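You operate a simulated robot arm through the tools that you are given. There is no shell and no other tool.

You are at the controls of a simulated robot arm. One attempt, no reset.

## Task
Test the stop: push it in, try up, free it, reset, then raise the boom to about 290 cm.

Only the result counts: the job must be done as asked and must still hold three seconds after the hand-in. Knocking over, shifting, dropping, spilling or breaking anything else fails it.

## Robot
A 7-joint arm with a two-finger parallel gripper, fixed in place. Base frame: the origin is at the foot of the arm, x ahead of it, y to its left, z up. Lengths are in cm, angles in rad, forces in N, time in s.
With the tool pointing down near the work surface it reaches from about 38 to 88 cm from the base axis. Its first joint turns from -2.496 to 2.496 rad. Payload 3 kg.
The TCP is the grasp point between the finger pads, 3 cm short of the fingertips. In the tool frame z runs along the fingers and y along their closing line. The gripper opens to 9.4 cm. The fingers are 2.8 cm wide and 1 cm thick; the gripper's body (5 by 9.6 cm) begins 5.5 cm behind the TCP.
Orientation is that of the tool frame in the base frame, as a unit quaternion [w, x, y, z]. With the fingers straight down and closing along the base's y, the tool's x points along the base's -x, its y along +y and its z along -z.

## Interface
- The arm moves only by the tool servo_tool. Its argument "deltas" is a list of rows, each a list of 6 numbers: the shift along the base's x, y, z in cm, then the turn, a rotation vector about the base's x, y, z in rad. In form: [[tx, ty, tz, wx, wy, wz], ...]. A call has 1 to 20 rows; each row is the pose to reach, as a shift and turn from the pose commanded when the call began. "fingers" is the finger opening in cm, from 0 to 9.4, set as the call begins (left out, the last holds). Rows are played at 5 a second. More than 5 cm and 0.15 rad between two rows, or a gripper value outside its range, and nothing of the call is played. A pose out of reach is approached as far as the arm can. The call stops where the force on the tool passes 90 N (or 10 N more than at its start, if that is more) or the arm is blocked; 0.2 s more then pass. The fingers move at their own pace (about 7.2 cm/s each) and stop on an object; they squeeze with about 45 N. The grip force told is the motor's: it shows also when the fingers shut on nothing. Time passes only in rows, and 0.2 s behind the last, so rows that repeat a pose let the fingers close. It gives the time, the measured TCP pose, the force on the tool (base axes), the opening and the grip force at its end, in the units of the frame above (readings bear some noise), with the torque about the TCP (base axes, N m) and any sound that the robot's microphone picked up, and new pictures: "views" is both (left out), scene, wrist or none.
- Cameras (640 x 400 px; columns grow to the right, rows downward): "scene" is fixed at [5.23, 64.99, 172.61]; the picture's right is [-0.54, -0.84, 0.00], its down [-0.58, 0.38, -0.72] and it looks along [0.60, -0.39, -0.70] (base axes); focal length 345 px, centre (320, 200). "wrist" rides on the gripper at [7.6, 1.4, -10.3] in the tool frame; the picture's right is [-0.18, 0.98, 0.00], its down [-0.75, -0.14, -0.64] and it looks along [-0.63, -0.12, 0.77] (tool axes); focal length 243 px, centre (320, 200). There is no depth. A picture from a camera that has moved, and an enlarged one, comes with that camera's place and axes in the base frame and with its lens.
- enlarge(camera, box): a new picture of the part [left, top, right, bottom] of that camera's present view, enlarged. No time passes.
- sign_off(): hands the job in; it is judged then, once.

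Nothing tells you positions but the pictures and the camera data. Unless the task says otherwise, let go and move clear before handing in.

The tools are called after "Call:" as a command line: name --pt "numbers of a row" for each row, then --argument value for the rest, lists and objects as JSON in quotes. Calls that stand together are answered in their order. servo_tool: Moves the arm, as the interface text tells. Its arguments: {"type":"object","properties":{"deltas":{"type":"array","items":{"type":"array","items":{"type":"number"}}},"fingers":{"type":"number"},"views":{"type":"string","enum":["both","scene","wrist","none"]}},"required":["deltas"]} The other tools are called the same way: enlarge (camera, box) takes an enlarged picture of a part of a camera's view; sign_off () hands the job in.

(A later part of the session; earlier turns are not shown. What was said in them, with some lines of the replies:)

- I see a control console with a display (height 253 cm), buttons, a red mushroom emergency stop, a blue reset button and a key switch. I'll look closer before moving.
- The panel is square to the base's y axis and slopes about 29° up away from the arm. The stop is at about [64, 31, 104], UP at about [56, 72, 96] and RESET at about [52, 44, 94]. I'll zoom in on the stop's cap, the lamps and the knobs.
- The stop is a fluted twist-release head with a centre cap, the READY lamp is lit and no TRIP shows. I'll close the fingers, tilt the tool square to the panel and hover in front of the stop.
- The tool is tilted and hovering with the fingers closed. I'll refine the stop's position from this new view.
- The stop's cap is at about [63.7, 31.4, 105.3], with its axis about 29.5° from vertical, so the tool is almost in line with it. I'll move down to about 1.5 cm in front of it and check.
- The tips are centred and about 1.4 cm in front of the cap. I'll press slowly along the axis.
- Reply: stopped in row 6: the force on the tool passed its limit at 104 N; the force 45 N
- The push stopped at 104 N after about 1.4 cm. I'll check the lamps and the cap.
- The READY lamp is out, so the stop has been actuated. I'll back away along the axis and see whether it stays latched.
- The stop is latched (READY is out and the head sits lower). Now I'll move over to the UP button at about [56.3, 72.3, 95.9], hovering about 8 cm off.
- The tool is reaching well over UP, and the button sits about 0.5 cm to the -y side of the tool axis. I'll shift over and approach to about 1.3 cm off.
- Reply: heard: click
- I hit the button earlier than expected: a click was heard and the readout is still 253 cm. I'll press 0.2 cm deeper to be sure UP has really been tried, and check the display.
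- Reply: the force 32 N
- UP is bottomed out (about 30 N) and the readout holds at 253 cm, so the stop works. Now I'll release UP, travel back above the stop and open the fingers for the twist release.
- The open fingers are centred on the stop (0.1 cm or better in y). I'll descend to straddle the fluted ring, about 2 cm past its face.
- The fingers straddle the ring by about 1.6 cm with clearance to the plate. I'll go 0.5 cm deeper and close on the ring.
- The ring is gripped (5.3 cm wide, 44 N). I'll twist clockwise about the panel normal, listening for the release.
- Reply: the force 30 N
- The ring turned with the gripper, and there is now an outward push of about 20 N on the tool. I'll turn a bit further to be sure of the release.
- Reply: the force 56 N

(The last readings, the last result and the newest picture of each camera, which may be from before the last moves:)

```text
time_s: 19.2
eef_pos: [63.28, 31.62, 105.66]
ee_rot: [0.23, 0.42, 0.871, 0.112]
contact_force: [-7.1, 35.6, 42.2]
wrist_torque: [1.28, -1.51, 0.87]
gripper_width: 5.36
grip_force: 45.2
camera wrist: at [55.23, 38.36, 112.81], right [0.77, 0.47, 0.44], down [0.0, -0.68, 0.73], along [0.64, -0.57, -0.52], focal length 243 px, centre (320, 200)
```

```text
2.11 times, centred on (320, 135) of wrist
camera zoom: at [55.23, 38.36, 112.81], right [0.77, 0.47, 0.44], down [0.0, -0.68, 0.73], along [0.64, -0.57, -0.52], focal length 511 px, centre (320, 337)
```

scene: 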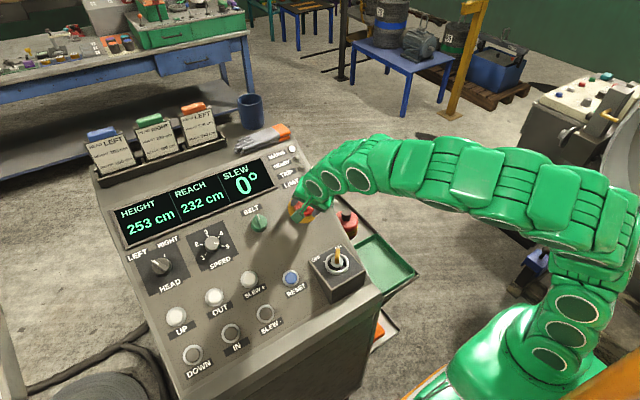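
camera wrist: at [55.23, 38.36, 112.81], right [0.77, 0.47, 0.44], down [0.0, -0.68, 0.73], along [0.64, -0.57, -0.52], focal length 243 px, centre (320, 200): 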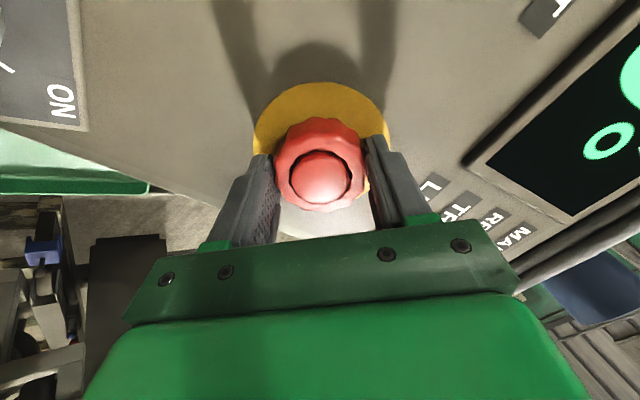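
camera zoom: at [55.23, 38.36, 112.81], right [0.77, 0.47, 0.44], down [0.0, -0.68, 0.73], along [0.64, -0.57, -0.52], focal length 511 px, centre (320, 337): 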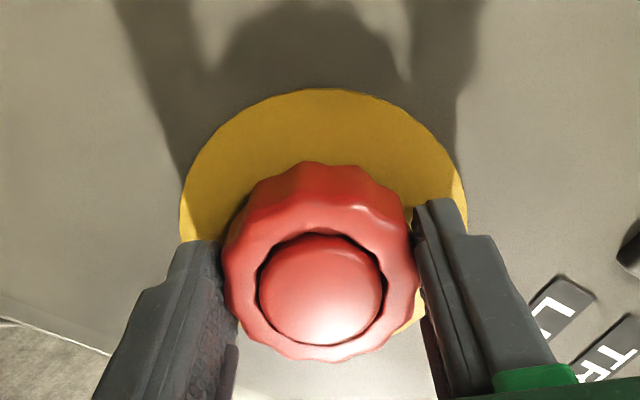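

The forces are building up sideways but there is no torque about the axis. I'll open the fingers now and see whether the stop has popped out.

Call:
servo_tool --pt "0 0 0 0 0 0" --pt "0 0 0 0 0 0" --pt "0 0 0 0 0 0" --fingers 9.4

Call:
enlarge --camera "wrist" --box '[200, 40, 440, 230]'

Call:
enlarge --camera "scene" --box '[260, 135, 360, 235]'

```text
time_s: 20.0
eef_pos: [63.38, 31.52, 105.46]
ee_rot: [0.228, 0.419, 0.872, 0.11]
contact_force: [-0.6, 0.6, -0.3]
wrist_torque: [-0.03, -0.03, 0.02]
gripper_width: 9.4
grip_force: 0.2
camera wrist: at [55.28, 38.2, 112.62], right [0.77, 0.47, 0.43], down [0.0, -0.68, 0.74], along [0.64, -0.57, -0.52], focal length 243 px, centre (320, 200)
```

scene: 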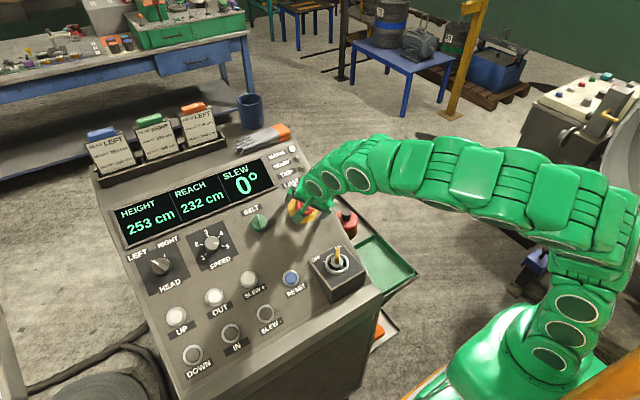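
wrist: 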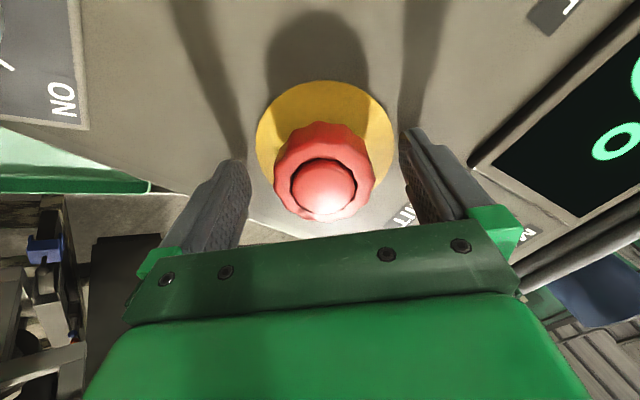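

```text
2.11 times, centred on (320, 135) of wrist
camera zoom: at [55.28, 38.2, 112.62], right [0.77, 0.47, 0.43], down [0.0, -0.68, 0.74], along [0.64, -0.57, -0.52], focal length 511 px, centre (320, 337)
```

zoom: 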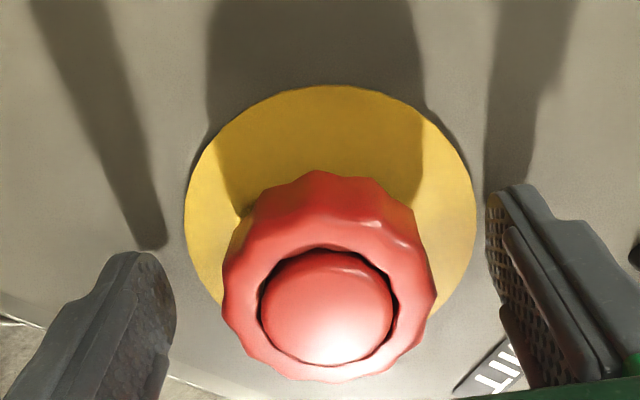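

```text
4.00 times, centred on (310, 185) of scene
camera zoom: at [5.23, 64.99, 172.61], right [-0.54, -0.84, 0.0], down [-0.58, 0.38, -0.72], along [0.6, -0.39, -0.7], focal length 1380 px, centre (360, 260)
```

zoom: 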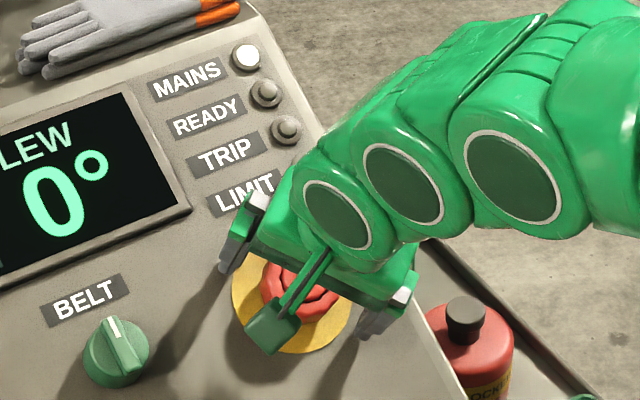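

The head has clearly risen toward the camera, so it has popped out. I'll retract straight along the axis first, then check.

Call:
servo_tool --pt "-1.0 0 1.75 0 0 0" --pt "-2.45 0 4.36 0 0 0" --pt "-3.92 0 7.0 0 0 0" --pt "-3.92 0 7.0 -0.0605 0 0.1078" --pt "-3.92 0 7.0 -0.121 0 0.2156" --pt "-3.92 0 7.0 -0.1815 0 0.3234" --pt "-3.92 0 7.0 -0.242 0 0.4312" --pt "-3.92 0 7.0 -0.3025 0 0.539" --pt "-3.92 0 7.0 -0.363 0 0.6468" --pt "-3.92 0 7.0 -0.4405 0 0.7848" --pt "-3.92 0 7.0 -0.4405 0 0.7848"

Call:
enlarge --camera "wrist" --box '[220, 20, 420, 170]'

Call:
enlarge --camera "scene" --box '[260, 135, 360, 235]'

```text
refused: row 10 steps farther than a row can; nothing moved
```

```text
2.67 times, centred on (320, 95) of wrist
camera zoom: at [55.28, 38.2, 112.62], right [0.77, 0.47, 0.43], down [0.0, -0.68, 0.74], along [0.64, -0.57, -0.52], focal length 647 px, centre (320, 480)
```

zoom: 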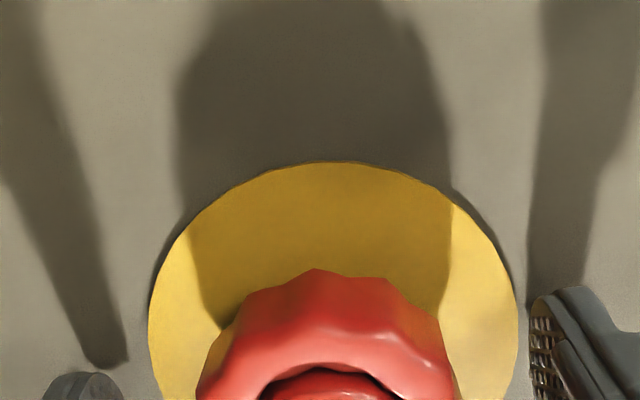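

```text
4.00 times, centred on (310, 185) of scene
camera zoom: at [5.23, 64.99, 172.61], right [-0.54, -0.84, 0.0], down [-0.58, 0.38, -0.72], along [0.6, -0.39, -0.7], focal length 1380 px, centre (360, 260)
```

zoom: 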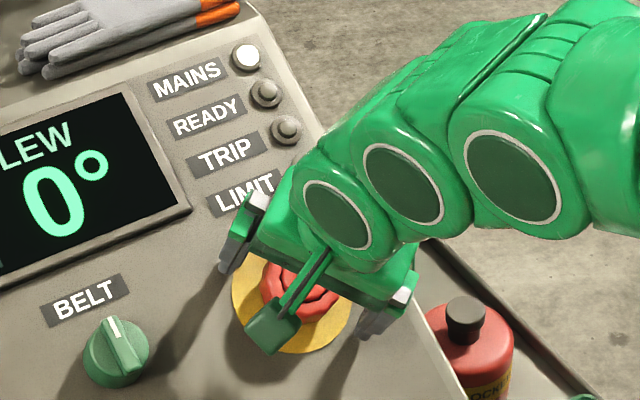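

One turn step was too large, so nothing moved. I'll repeat the retraction and back-rotation with even steps.

Call:
servo_tool --pt "-1.0 0 1.75 0 0 0" --pt "-2.45 0 4.36 0 0 0" --pt "-3.92 0 7.0 0 0 0" --pt "-3.92 0 7.0 -0.0605 0 0.1078" --pt "-3.92 0 7.0 -0.121 0 0.2156" --pt "-3.92 0 7.0 -0.1815 0 0.3234" --pt "-3.92 0 7.0 -0.242 0 0.4312" --pt "-3.92 0 7.0 -0.3025 0 0.539" --pt "-3.92 0 7.0 -0.363 0 0.6468" --pt "-3.92 0 7.0 -0.402 0 0.7165" --pt "-3.92 0 7.0 -0.4405 0 0.7848" --pt "-3.92 0 7.0 -0.4405 0 0.7848"

Call:
enlarge --camera "wrist" --box '[220, 20, 420, 170]'

Call:
enlarge --camera "scene" --box '[260, 135, 360, 235]'

```text
time_s: 22.6
eef_pos: [59.55, 31.6, 112.52]
ee_rot: [0.253, -0.002, 0.967, 0.001]
contact_force: [-0.2, -0.4, 0.2]
wrist_torque: [0.01, 0.02, 0.0]
gripper_width: 9.37
grip_force: 0.1
camera wrist: at [47.95, 32.79, 117.82], right [0.16, 0.98, 0.09], down [0.34, -0.14, 0.93], along [0.93, -0.11, -0.36], focal length 243 px, centre (320, 200)
```

scene: 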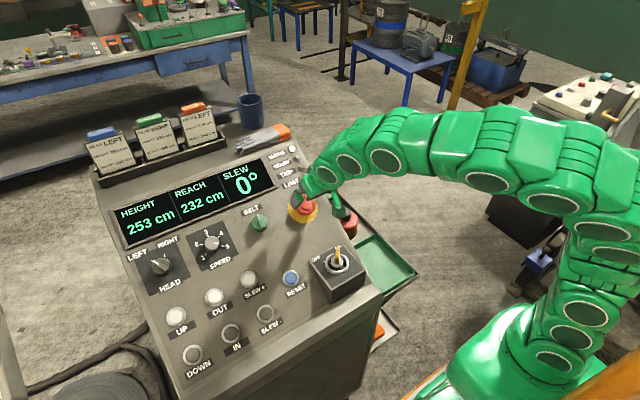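
wrist: 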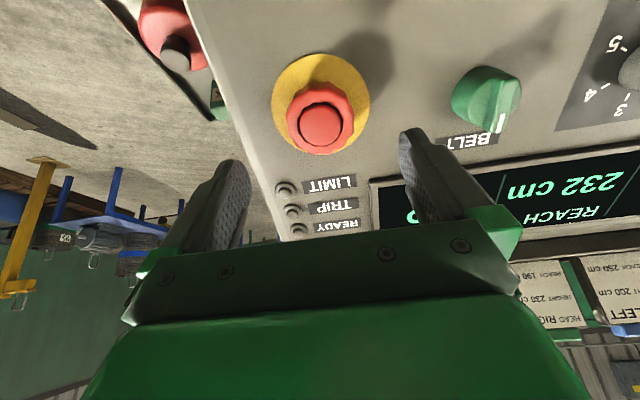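

```text
2.67 times, centred on (320, 95) of wrist
camera zoom: at [47.95, 32.79, 117.82], right [0.16, 0.98, 0.09], down [0.34, -0.14, 0.93], along [0.93, -0.11, -0.36], focal length 647 px, centre (320, 480)
```

zoom: 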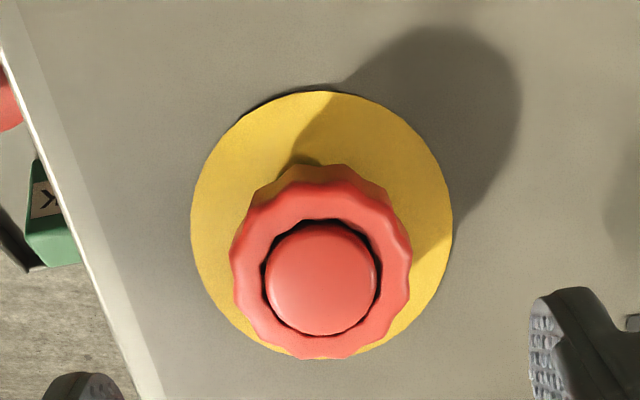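

```text
4.00 times, centred on (310, 185) of scene
camera zoom: at [5.23, 64.99, 172.61], right [-0.54, -0.84, 0.0], down [-0.58, 0.38, -0.72], along [0.6, -0.39, -0.7], focal length 1380 px, centre (360, 260)
```

zoom: 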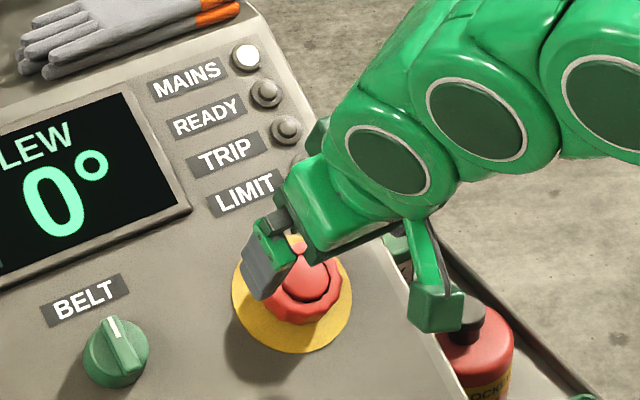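

The stop has popped out: the cap now sits further from the plate than when latched. The READY lamp is still out and waits for RESET. I'll move over RESET with the fingers closing.

Call:
servo_tool --pt "-2.05 1.98 -1.6 0 0 0" --pt "-4.1 3.97 -3.2 0 0 0" --pt "-6.2 5.95 -4.9 0 0 0" --pt "-8.2 7.9 -6.5 0 0 0" --pt "-10.3 9.9 -8.2 0 0 0" --pt "-12.35 11.9 -9.8 0 0 0" --pt "-12.35 11.9 -9.8 0 0 0" --fingers 0

Call:
enlarge --camera "wrist" --box '[220, 20, 420, 170]'

Call:
enlarge --camera "scene" --box '[230, 135, 370, 320]'

```text
time_s: 24.2
eef_pos: [46.98, 43.25, 102.86]
ee_rot: [0.253, -0.002, 0.967, 0.001]
contact_force: [0.5, -1.4, -1.1]
wrist_torque: [0.01, 0.0, -0.04]
gripper_width: 0.01
grip_force: 32.6
camera wrist: at [35.44, 44.55, 108.13], right [0.16, 0.98, 0.09], down [0.34, -0.14, 0.93], along [0.93, -0.12, -0.36], focal length 243 px, centre (320, 200)
```

scene: 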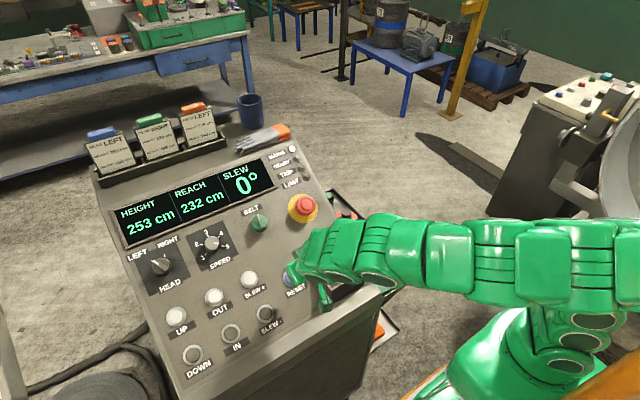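
wrist: 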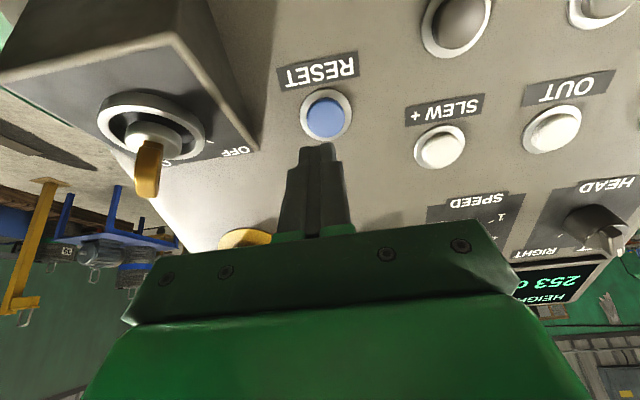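

```text
2.67 times, centred on (320, 95) of wrist
camera zoom: at [35.44, 44.55, 108.13], right [0.16, 0.98, 0.09], down [0.34, -0.14, 0.93], along [0.93, -0.12, -0.36], focal length 647 px, centre (320, 480)
```

zoom: 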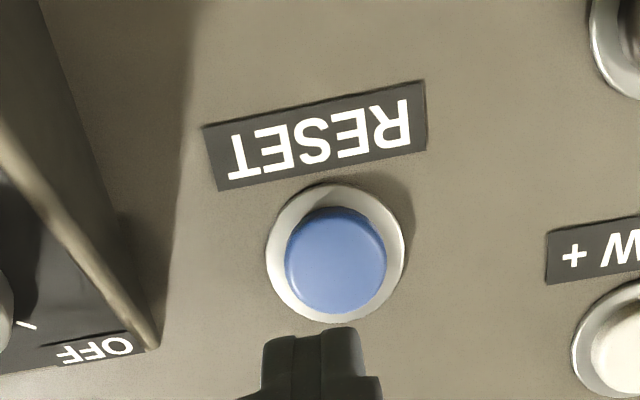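

```text
2.16 times, centred on (300, 228) of scene
camera zoom: at [5.23, 64.99, 172.61], right [-0.54, -0.84, 0.0], down [-0.58, 0.38, -0.72], along [0.6, -0.39, -0.7], focal length 746 px, centre (363, 140)
```

zoom: 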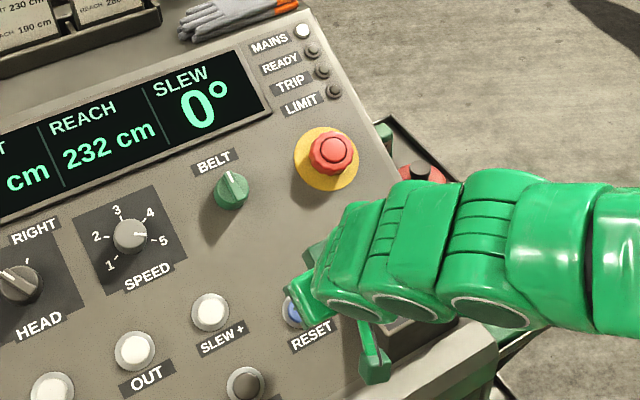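

RESET is about 0.45 cm to the +y side of the tool axis. I'll shift over and press it carefully.

Call:
servo_tool --pt "1.34 0.45 -2.69 0 0 0" --pt "2.32 0.45 -4.43 0 0 0" --pt "2.57 0.45 -4.87 0 0 0" --pt "2.71 0.45 -5.13 0 0 0" --pt "2.86 0.45 -5.39 0 0 0" --pt "2.86 0.45 -5.39 0 0 0"

Call:
enlarge --camera "wrist" --box '[240, 40, 400, 200]'

Call:
enlarge --camera "scene" --box '[230, 135, 370, 320]'

```text
time_s: 25.6
eef_pos: [49.91, 43.72, 97.42]
ee_rot: [0.254, -0.001, 0.967, 0.0]
contact_force: [0.1, -1.1, 2.8]
wrist_torque: [-0.01, -0.07, -0.04]
gripper_width: 0.02
grip_force: 32.5
camera wrist: at [38.32, 45.11, 102.66], right [0.16, 0.98, 0.09], down [0.34, -0.14, 0.93], along [0.93, -0.12, -0.36], focal length 243 px, centre (320, 200)
```

scene: 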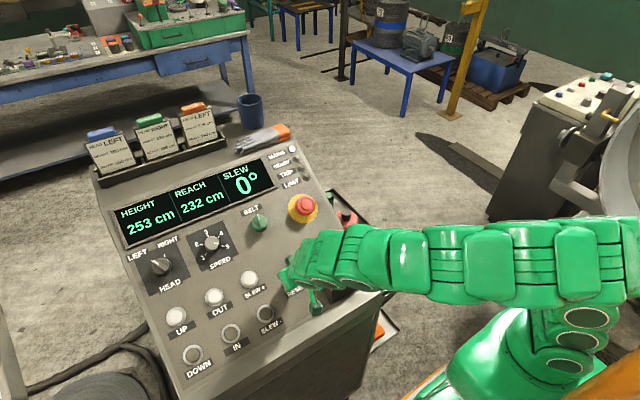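
wrist: 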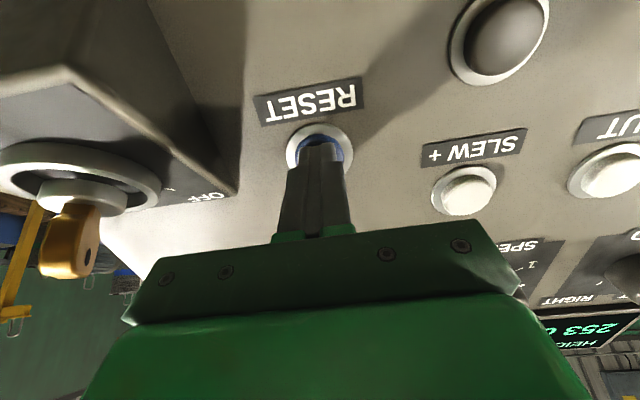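

```text
2.50 times, centred on (320, 120) of wrist
camera zoom: at [38.32, 45.11, 102.66], right [0.16, 0.98, 0.09], down [0.34, -0.14, 0.93], along [0.93, -0.12, -0.36], focal length 606 px, centre (320, 400)
```

zoom: 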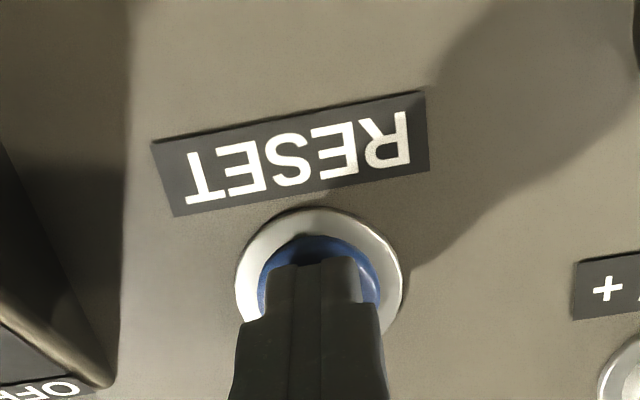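

```text
2.16 times, centred on (300, 228) of scene
camera zoom: at [5.23, 64.99, 172.61], right [-0.54, -0.84, 0.0], down [-0.58, 0.38, -0.72], along [0.6, -0.39, -0.7], focal length 746 px, centre (363, 140)
```

zoom: 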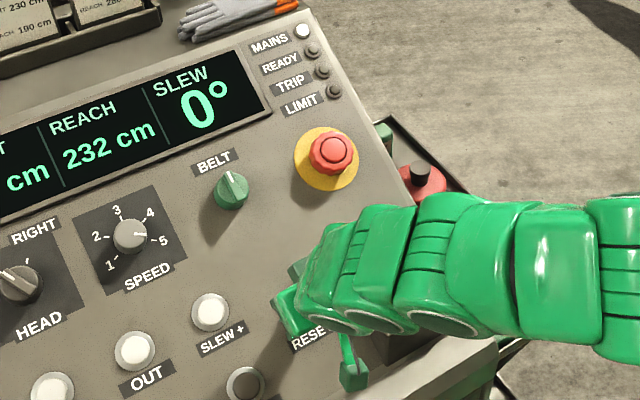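

The tip just touches RESET (3 N) with no click yet. I'll press on in 1 mm steps.

Call:
servo_tool --pt "0.05 0 -0.09 0 0 0" --pt "0.1 0 -0.17 0 0 0" --pt "0.15 0 -0.26 0 0 0" --pt "0.15 0 -0.26 0 0 0"

Call:
enlarge --camera "scene" --box '[230, 135, 370, 320]'

```text
time_s: 26.6
eef_pos: [50.09, 43.78, 97.18]
ee_rot: [0.254, -0.001, 0.967, 0.001]
contact_force: [-3.3, 2.2, 2.7]
wrist_torque: [0.05, -0.03, 0.05]
gripper_width: 0.02
grip_force: 33.7
heard: click
camera wrist: at [38.52, 45.1, 102.43], right [0.16, 0.98, 0.09], down [0.34, -0.14, 0.93], along [0.93, -0.12, -0.36], focal length 243 px, centre (320, 200)
```

scene: 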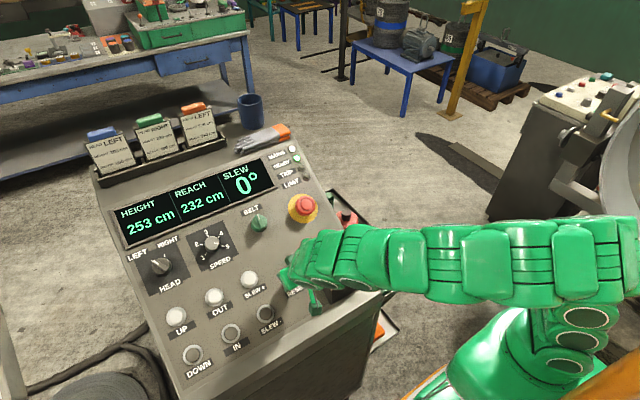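
wrist: 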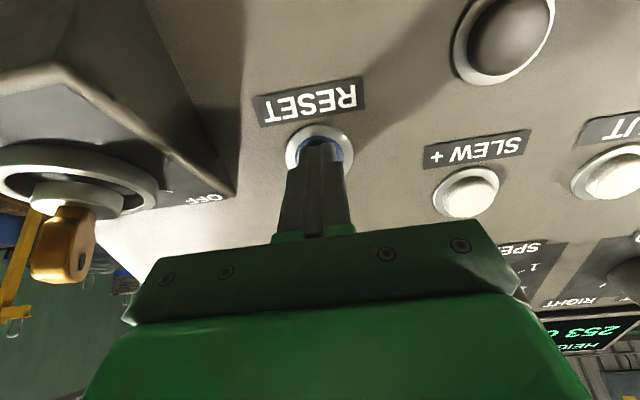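

```text
2.16 times, centred on (300, 228) of scene
camera zoom: at [5.23, 64.99, 172.61], right [-0.54, -0.84, 0.0], down [-0.58, 0.38, -0.72], along [0.6, -0.39, -0.7], focal length 746 px, centre (363, 140)
```

zoom: 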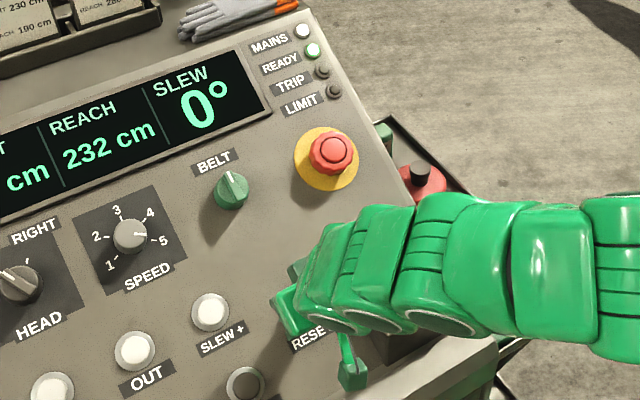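

The click came and the READY lamp is lit again, so the reset took. I'll release RESET and go back to hover over UP.

Call:
servo_tool --pt "-1.0 0 1.75 0 0 0" --pt "-2.94 0 5.23 0 0 0" --pt "-2.36 4.0 5.6 0 0 0" --pt "-1.8 8.0 6.0 0 0 0" --pt "-1.2 12.1 6.4 0 0 0" --pt "-0.6 16.1 6.8 0 0 0" --pt "0.0 20.2 7.2 0 0 0" --pt "0.55 24.2 7.5 0 0 0" --pt "1.1 28.2 7.9 0 0 0" --pt "1.1 28.2 7.9 0 0 0"

Call:
enlarge --camera "scene" --box '[100, 135, 340, 285]'

Call:
enlarge --camera "wrist" --box '[220, 20, 420, 170]'

```text
time_s: 28.8
eef_pos: [51.18, 71.98, 105.31]
ee_rot: [0.253, -0.001, 0.967, 0.001]
contact_force: [1.0, -0.2, -0.5]
wrist_torque: [0.01, -0.02, 0.03]
gripper_width: 0.01
grip_force: 33.2
camera wrist: at [39.55, 73.41, 110.45], right [0.16, 0.98, 0.09], down [0.34, -0.14, 0.93], along [0.93, -0.12, -0.36], focal length 243 px, centre (320, 200)
```

scene: 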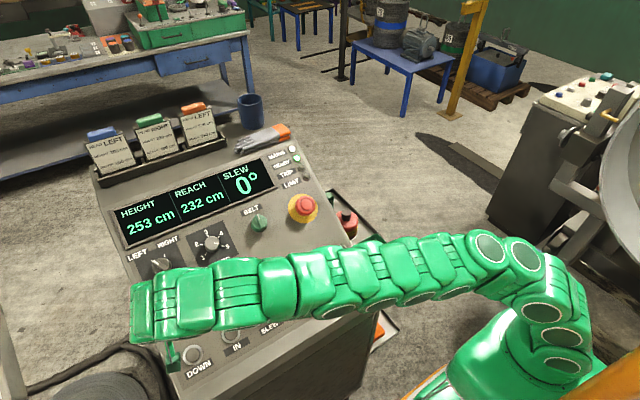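
wrist: 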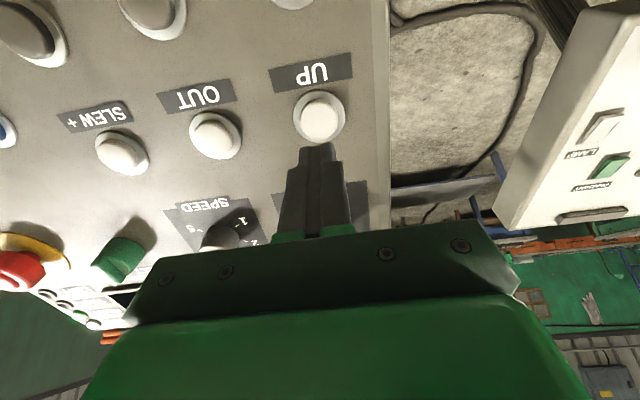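

```text
2.67 times, centred on (220, 210) of scene
camera zoom: at [5.23, 64.99, 172.61], right [-0.54, -0.84, 0.0], down [-0.58, 0.38, -0.72], along [0.6, -0.39, -0.7], focal length 920 px, centre (587, 173)
```

zoom: 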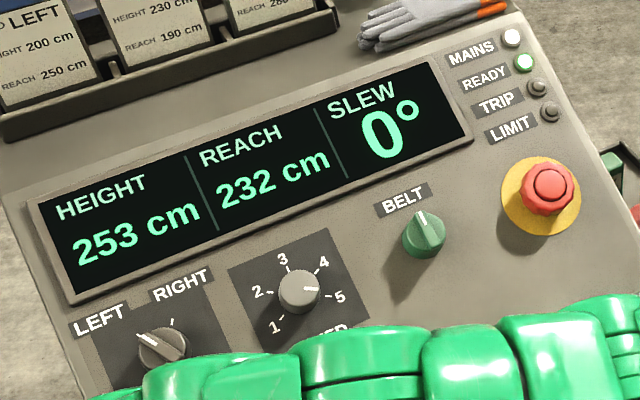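

```text
2.67 times, centred on (320, 95) of wrist
camera zoom: at [39.55, 73.41, 110.45], right [0.16, 0.98, 0.09], down [0.34, -0.14, 0.93], along [0.93, -0.12, -0.36], focal length 647 px, centre (320, 480)
```

zoom: 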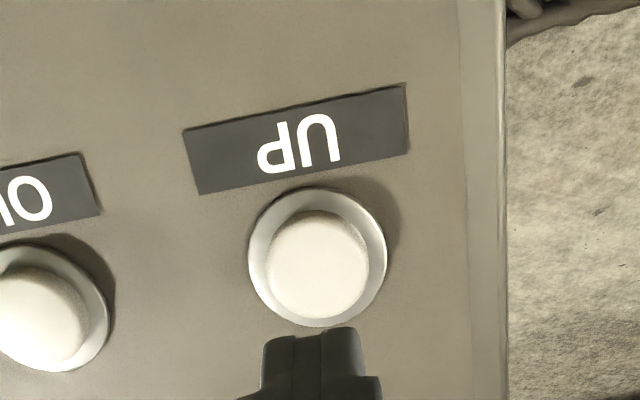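

READY is lit, the display reads 253 cm, and UP is centred. I'll close in to just short of contact.

Call:
servo_tool --pt "1.4 0 -2.5 0 0 0" --pt "2.3 0 -4.1 0 0 0" --pt "2.6 0 -4.63 0 0 0" --pt "2.6 0 -4.63 0 0 0" --views "scene"

```text
time_s: 29.8
eef_pos: [53.87, 72.11, 100.46]
ee_rot: [0.254, -0.003, 0.967, 0.001]
contact_force: [0.3, 1.5, 0.0]
wrist_torque: [-0.01, 0.02, 0.02]
gripper_width: 0.0
grip_force: 32.9
```

scene: 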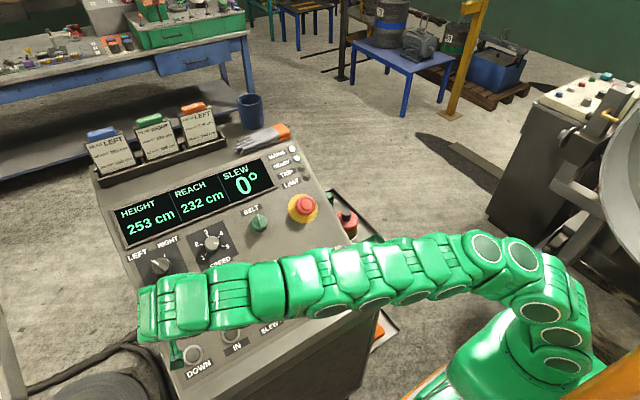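

The tip is just short of contact. I'll try a short test pulse of UP: press, then back off at once.

Call:
servo_tool --pt "0.2 0 -0.35 0 0 0" --pt "0.37 0 -0.65 0 0 0" --pt "0.0 0 0.0 0 0 0" --pt "0 0 0 0 0 0" --views "scene"

Call:
enlarge --camera "scene" --box '[100, 135, 340, 285]'

```text
time_s: 30.8
eef_pos: [53.62, 71.99, 100.42]
ee_rot: [0.253, -0.002, 0.967, 0.001]
contact_force: [0.5, -0.2, -0.3]
wrist_torque: [0.02, 0.02, -0.01]
gripper_width: 0.02
grip_force: 33.3
heard: click
```

scene: 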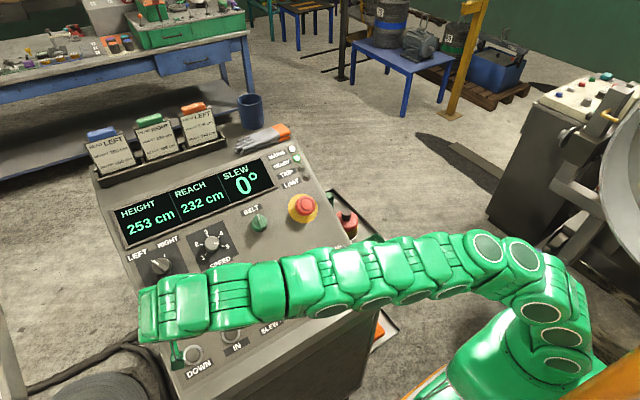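

```text
2.67 times, centred on (220, 210) of scene
camera zoom: at [5.23, 64.99, 172.61], right [-0.54, -0.84, 0.0], down [-0.58, 0.38, -0.72], along [0.6, -0.39, -0.7], focal length 920 px, centre (587, 173)
```

zoom: 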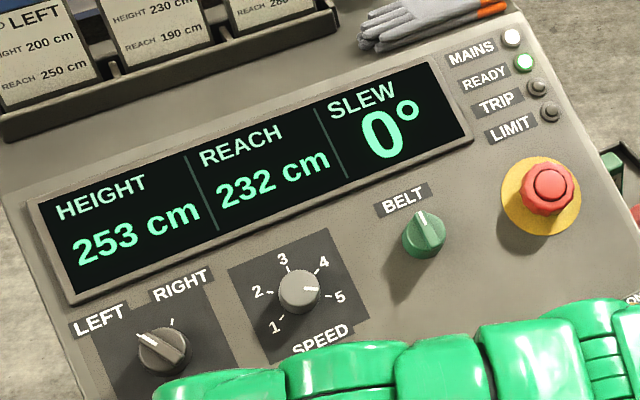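

The click registered but the reading did not change, so the drive needs a longer hold. I'll hold UP for about 0.8 s and check.

Call:
servo_tool --pt "0.2 0 -0.35 0 0 0" --pt "0.37 0 -0.65 0 0 0" --pt "0.37 0 -0.65 0 0 0" --pt "0.37 0 -0.65 0 0 0" --pt "0.37 0 -0.65 0 0 0" --pt "0.0 0 0.0 0 0 0" --pt "0 0 0 0 0 0" --views "scene"

Call:
enlarge --camera "scene" --box '[100, 135, 340, 285]'

```text
time_s: 32.4
eef_pos: [53.78, 71.94, 100.46]
ee_rot: [0.253, -0.001, 0.967, 0.0]
contact_force: [0.6, -1.0, -0.2]
wrist_torque: [0.0, 0.02, 0.01]
gripper_width: 0.0
grip_force: 32.8
heard: click
```

scene: 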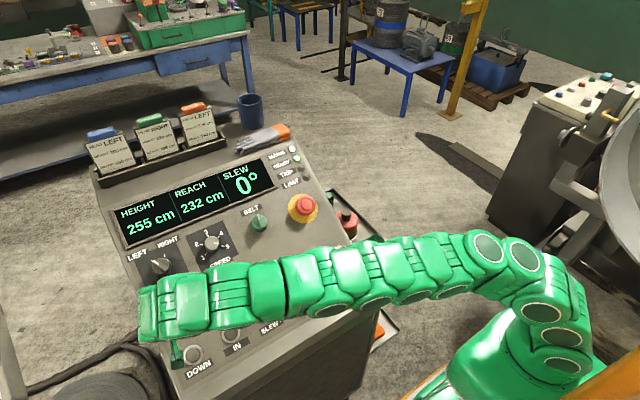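

```text
2.67 times, centred on (220, 210) of scene
camera zoom: at [5.23, 64.99, 172.61], right [-0.54, -0.84, 0.0], down [-0.58, 0.38, -0.72], along [0.6, -0.39, -0.7], focal length 920 px, centre (587, 173)
```

zoom: 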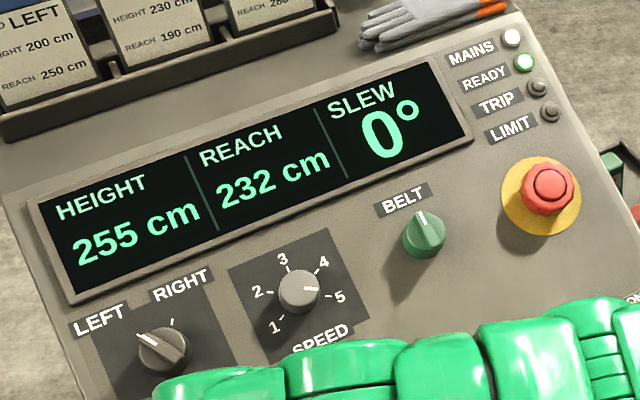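

UP now works: the reading rose from 253 to 255 cm. I'll hold it for about 2 s to measure the rate.

Call:
servo_tool --pt "0.2 0 -0.35 0 0 0" --pt "0.37 0 -0.65 0 0 0" --pt "0.37 0 -0.65 0 0 0" --pt "0.37 0 -0.65 0 0 0" --pt "0.37 0 -0.65 0 0 0" --pt "0.37 0 -0.65 0 0 0" --pt "0.37 0 -0.65 0 0 0" --pt "0.37 0 -0.65 0 0 0" --pt "0.37 0 -0.65 0 0 0" --pt "0.37 0 -0.65 0 0 0" --pt "0.0 0 0.0 0 0 0" --pt "0 0 0 0 0 0" --views "scene"

Call:
enlarge --camera "scene" --box '[100, 135, 340, 285]'

```text
time_s: 35.0
eef_pos: [53.78, 71.95, 100.48]
ee_rot: [0.253, -0.001, 0.967, 0.0]
contact_force: [0.2, 0.0, 0.3]
wrist_torque: [-0.01, -0.03, 0.0]
gripper_width: 0.0
grip_force: 32.3
heard: click
```

scene: 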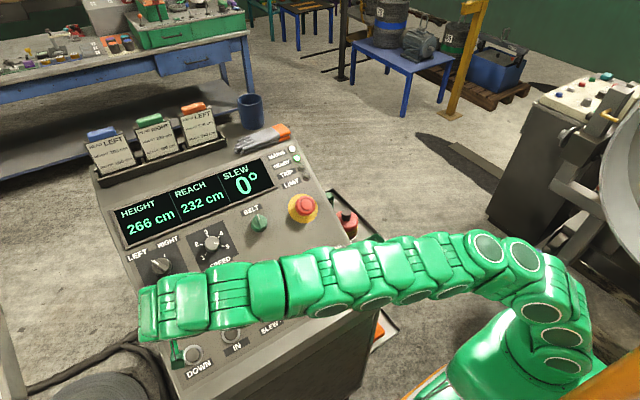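

```text
2.67 times, centred on (220, 210) of scene
camera zoom: at [5.23, 64.99, 172.61], right [-0.54, -0.84, 0.0], down [-0.58, 0.38, -0.72], along [0.6, -0.39, -0.7], focal length 920 px, centre (587, 173)
```

zoom: 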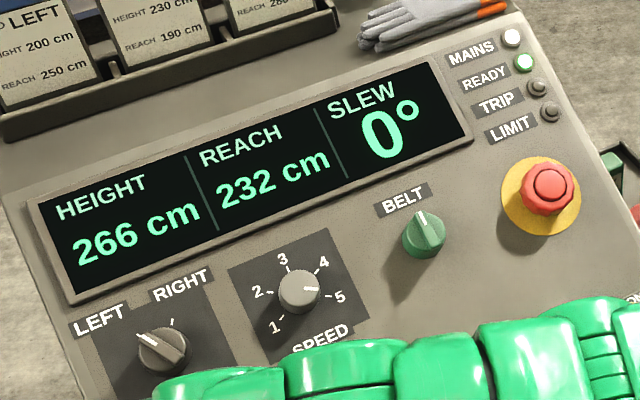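

The reading is now 266 cm, so the rate is roughly 9 cm/s after a start-up delay. I'll hold for about 2.4 s next, which should give about 282.

Call:
servo_tool --pt "0.2 0 -0.35 0 0 0" --pt "0.37 0 -0.65 0 0 0" --pt "0.37 0 -0.65 0 0 0" --pt "0.37 0 -0.65 0 0 0" --pt "0.37 0 -0.65 0 0 0" --pt "0.37 0 -0.65 0 0 0" --pt "0.37 0 -0.65 0 0 0" --pt "0.37 0 -0.65 0 0 0" --pt "0.37 0 -0.65 0 0 0" --pt "0.37 0 -0.65 0 0 0" --pt "0.37 0 -0.65 0 0 0" --pt "0.37 0 -0.65 0 0 0" --pt "0.37 0 -0.65 0 0 0" --pt "0.0 0 0.0 0 0 0" --pt "0 0 0 0 0 0" --pt "0 0 0 0 0 0" --views "scene"

Call:
enlarge --camera "scene" --box '[100, 135, 340, 285]'

```text
time_s: 38.4
eef_pos: [53.85, 72.07, 100.38]
ee_rot: [0.253, -0.002, 0.968, 0.0]
contact_force: [-0.3, 0.3, 0.3]
wrist_torque: [-0.01, -0.01, 0.0]
gripper_width: 0.0
grip_force: 32.8
heard: click
```

scene: 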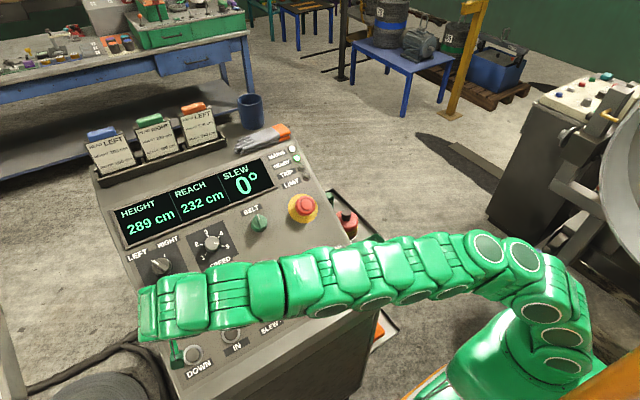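

```text
2.67 times, centred on (220, 210) of scene
camera zoom: at [5.23, 64.99, 172.61], right [-0.54, -0.84, 0.0], down [-0.58, 0.38, -0.72], along [0.6, -0.39, -0.7], focal length 920 px, centre (587, 173)
```

zoom: 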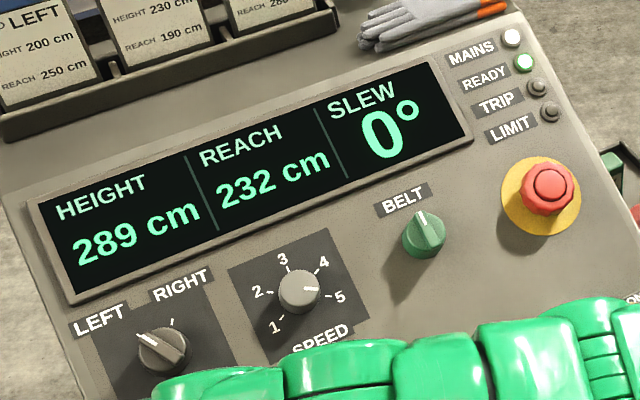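

The reading is 289 cm, which is about 290. I'll back well away from the panel and check that it has settled.

Call:
servo_tool --pt "-0.6 0 1.05 0 0 0" --pt "-2.45 0 4.36 0 0 0" --pt "-4.4 0 7.85 0 0 0" --pt "-6.4 0 11.3 0 0 0" --pt "-6.4 0 11.3 0 0 0" --pt "-6.4 0 11.3 0 0 0"

Call:
enlarge --camera "scene" --box '[100, 135, 340, 285]'

```text
time_s: 39.8
eef_pos: [47.62, 72.0, 111.73]
ee_rot: [0.253, -0.002, 0.967, 0.001]
contact_force: [0.1, 0.2, -0.5]
wrist_torque: [0.0, 0.01, -0.03]
gripper_width: 0.02
grip_force: 32.5
camera wrist: at [36.11, 73.29, 116.93], right [0.16, 0.98, 0.09], down [0.34, -0.14, 0.93], along [0.93, -0.12, -0.36], focal length 243 px, centre (320, 200)
```

scene: 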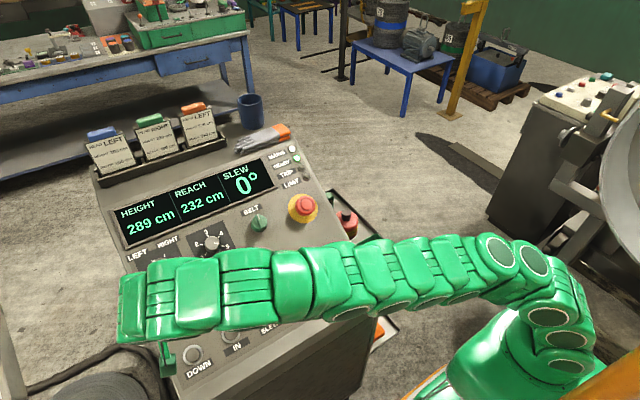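
wrist: 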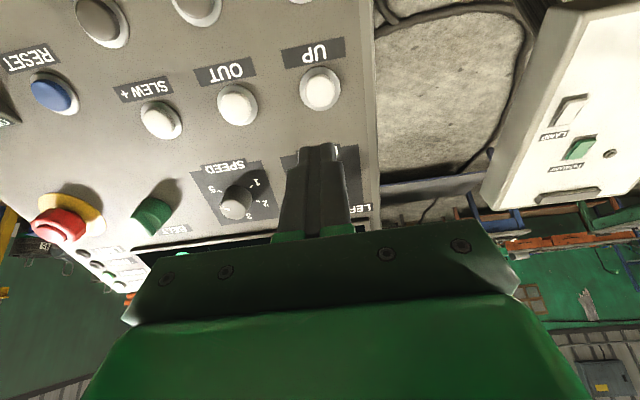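

```text
2.67 times, centred on (220, 210) of scene
camera zoom: at [5.23, 64.99, 172.61], right [-0.54, -0.84, 0.0], down [-0.58, 0.38, -0.72], along [0.6, -0.39, -0.7], focal length 920 px, centre (587, 173)
```

zoom: 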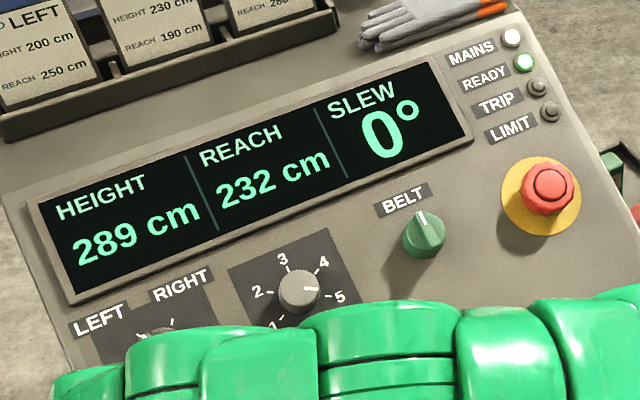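

The boom has settled at 289 cm, which is about 290. READY is lit, the stop is out, the other knobs look unchanged and the arm is clear, so I'll hand in.

Call:
sign_off

```text
The job is handed in.
```

The stop was tested and works, and the boom is now at 289 cm. I left it there as close enough to "about 290" and handed the job in.

1. **Push in:** I pressed the red stop until it latched, and the READY lamp went out.
2. **Try UP:** with the stop latched, I pressed UP fully in. The reading stayed at 253 cm.
3. **Free it:** I gripped the fluted ring and turned it clockwise, and the head came back out.
4. **Reset:** I pressed the blue RESET button, heard a click, and READY lit again.
5. **Raise:** I held UP in short spells, and the reading went from 253 through 255 and 266 to 289 cm. It was still at 289 after I had backed away.

READY is lit, TRIP and LIMIT are dark, and reach (232 cm) and slew (0°) are unchanged. I saw nothing else knocked or moved, and the arm is clear of the panel.
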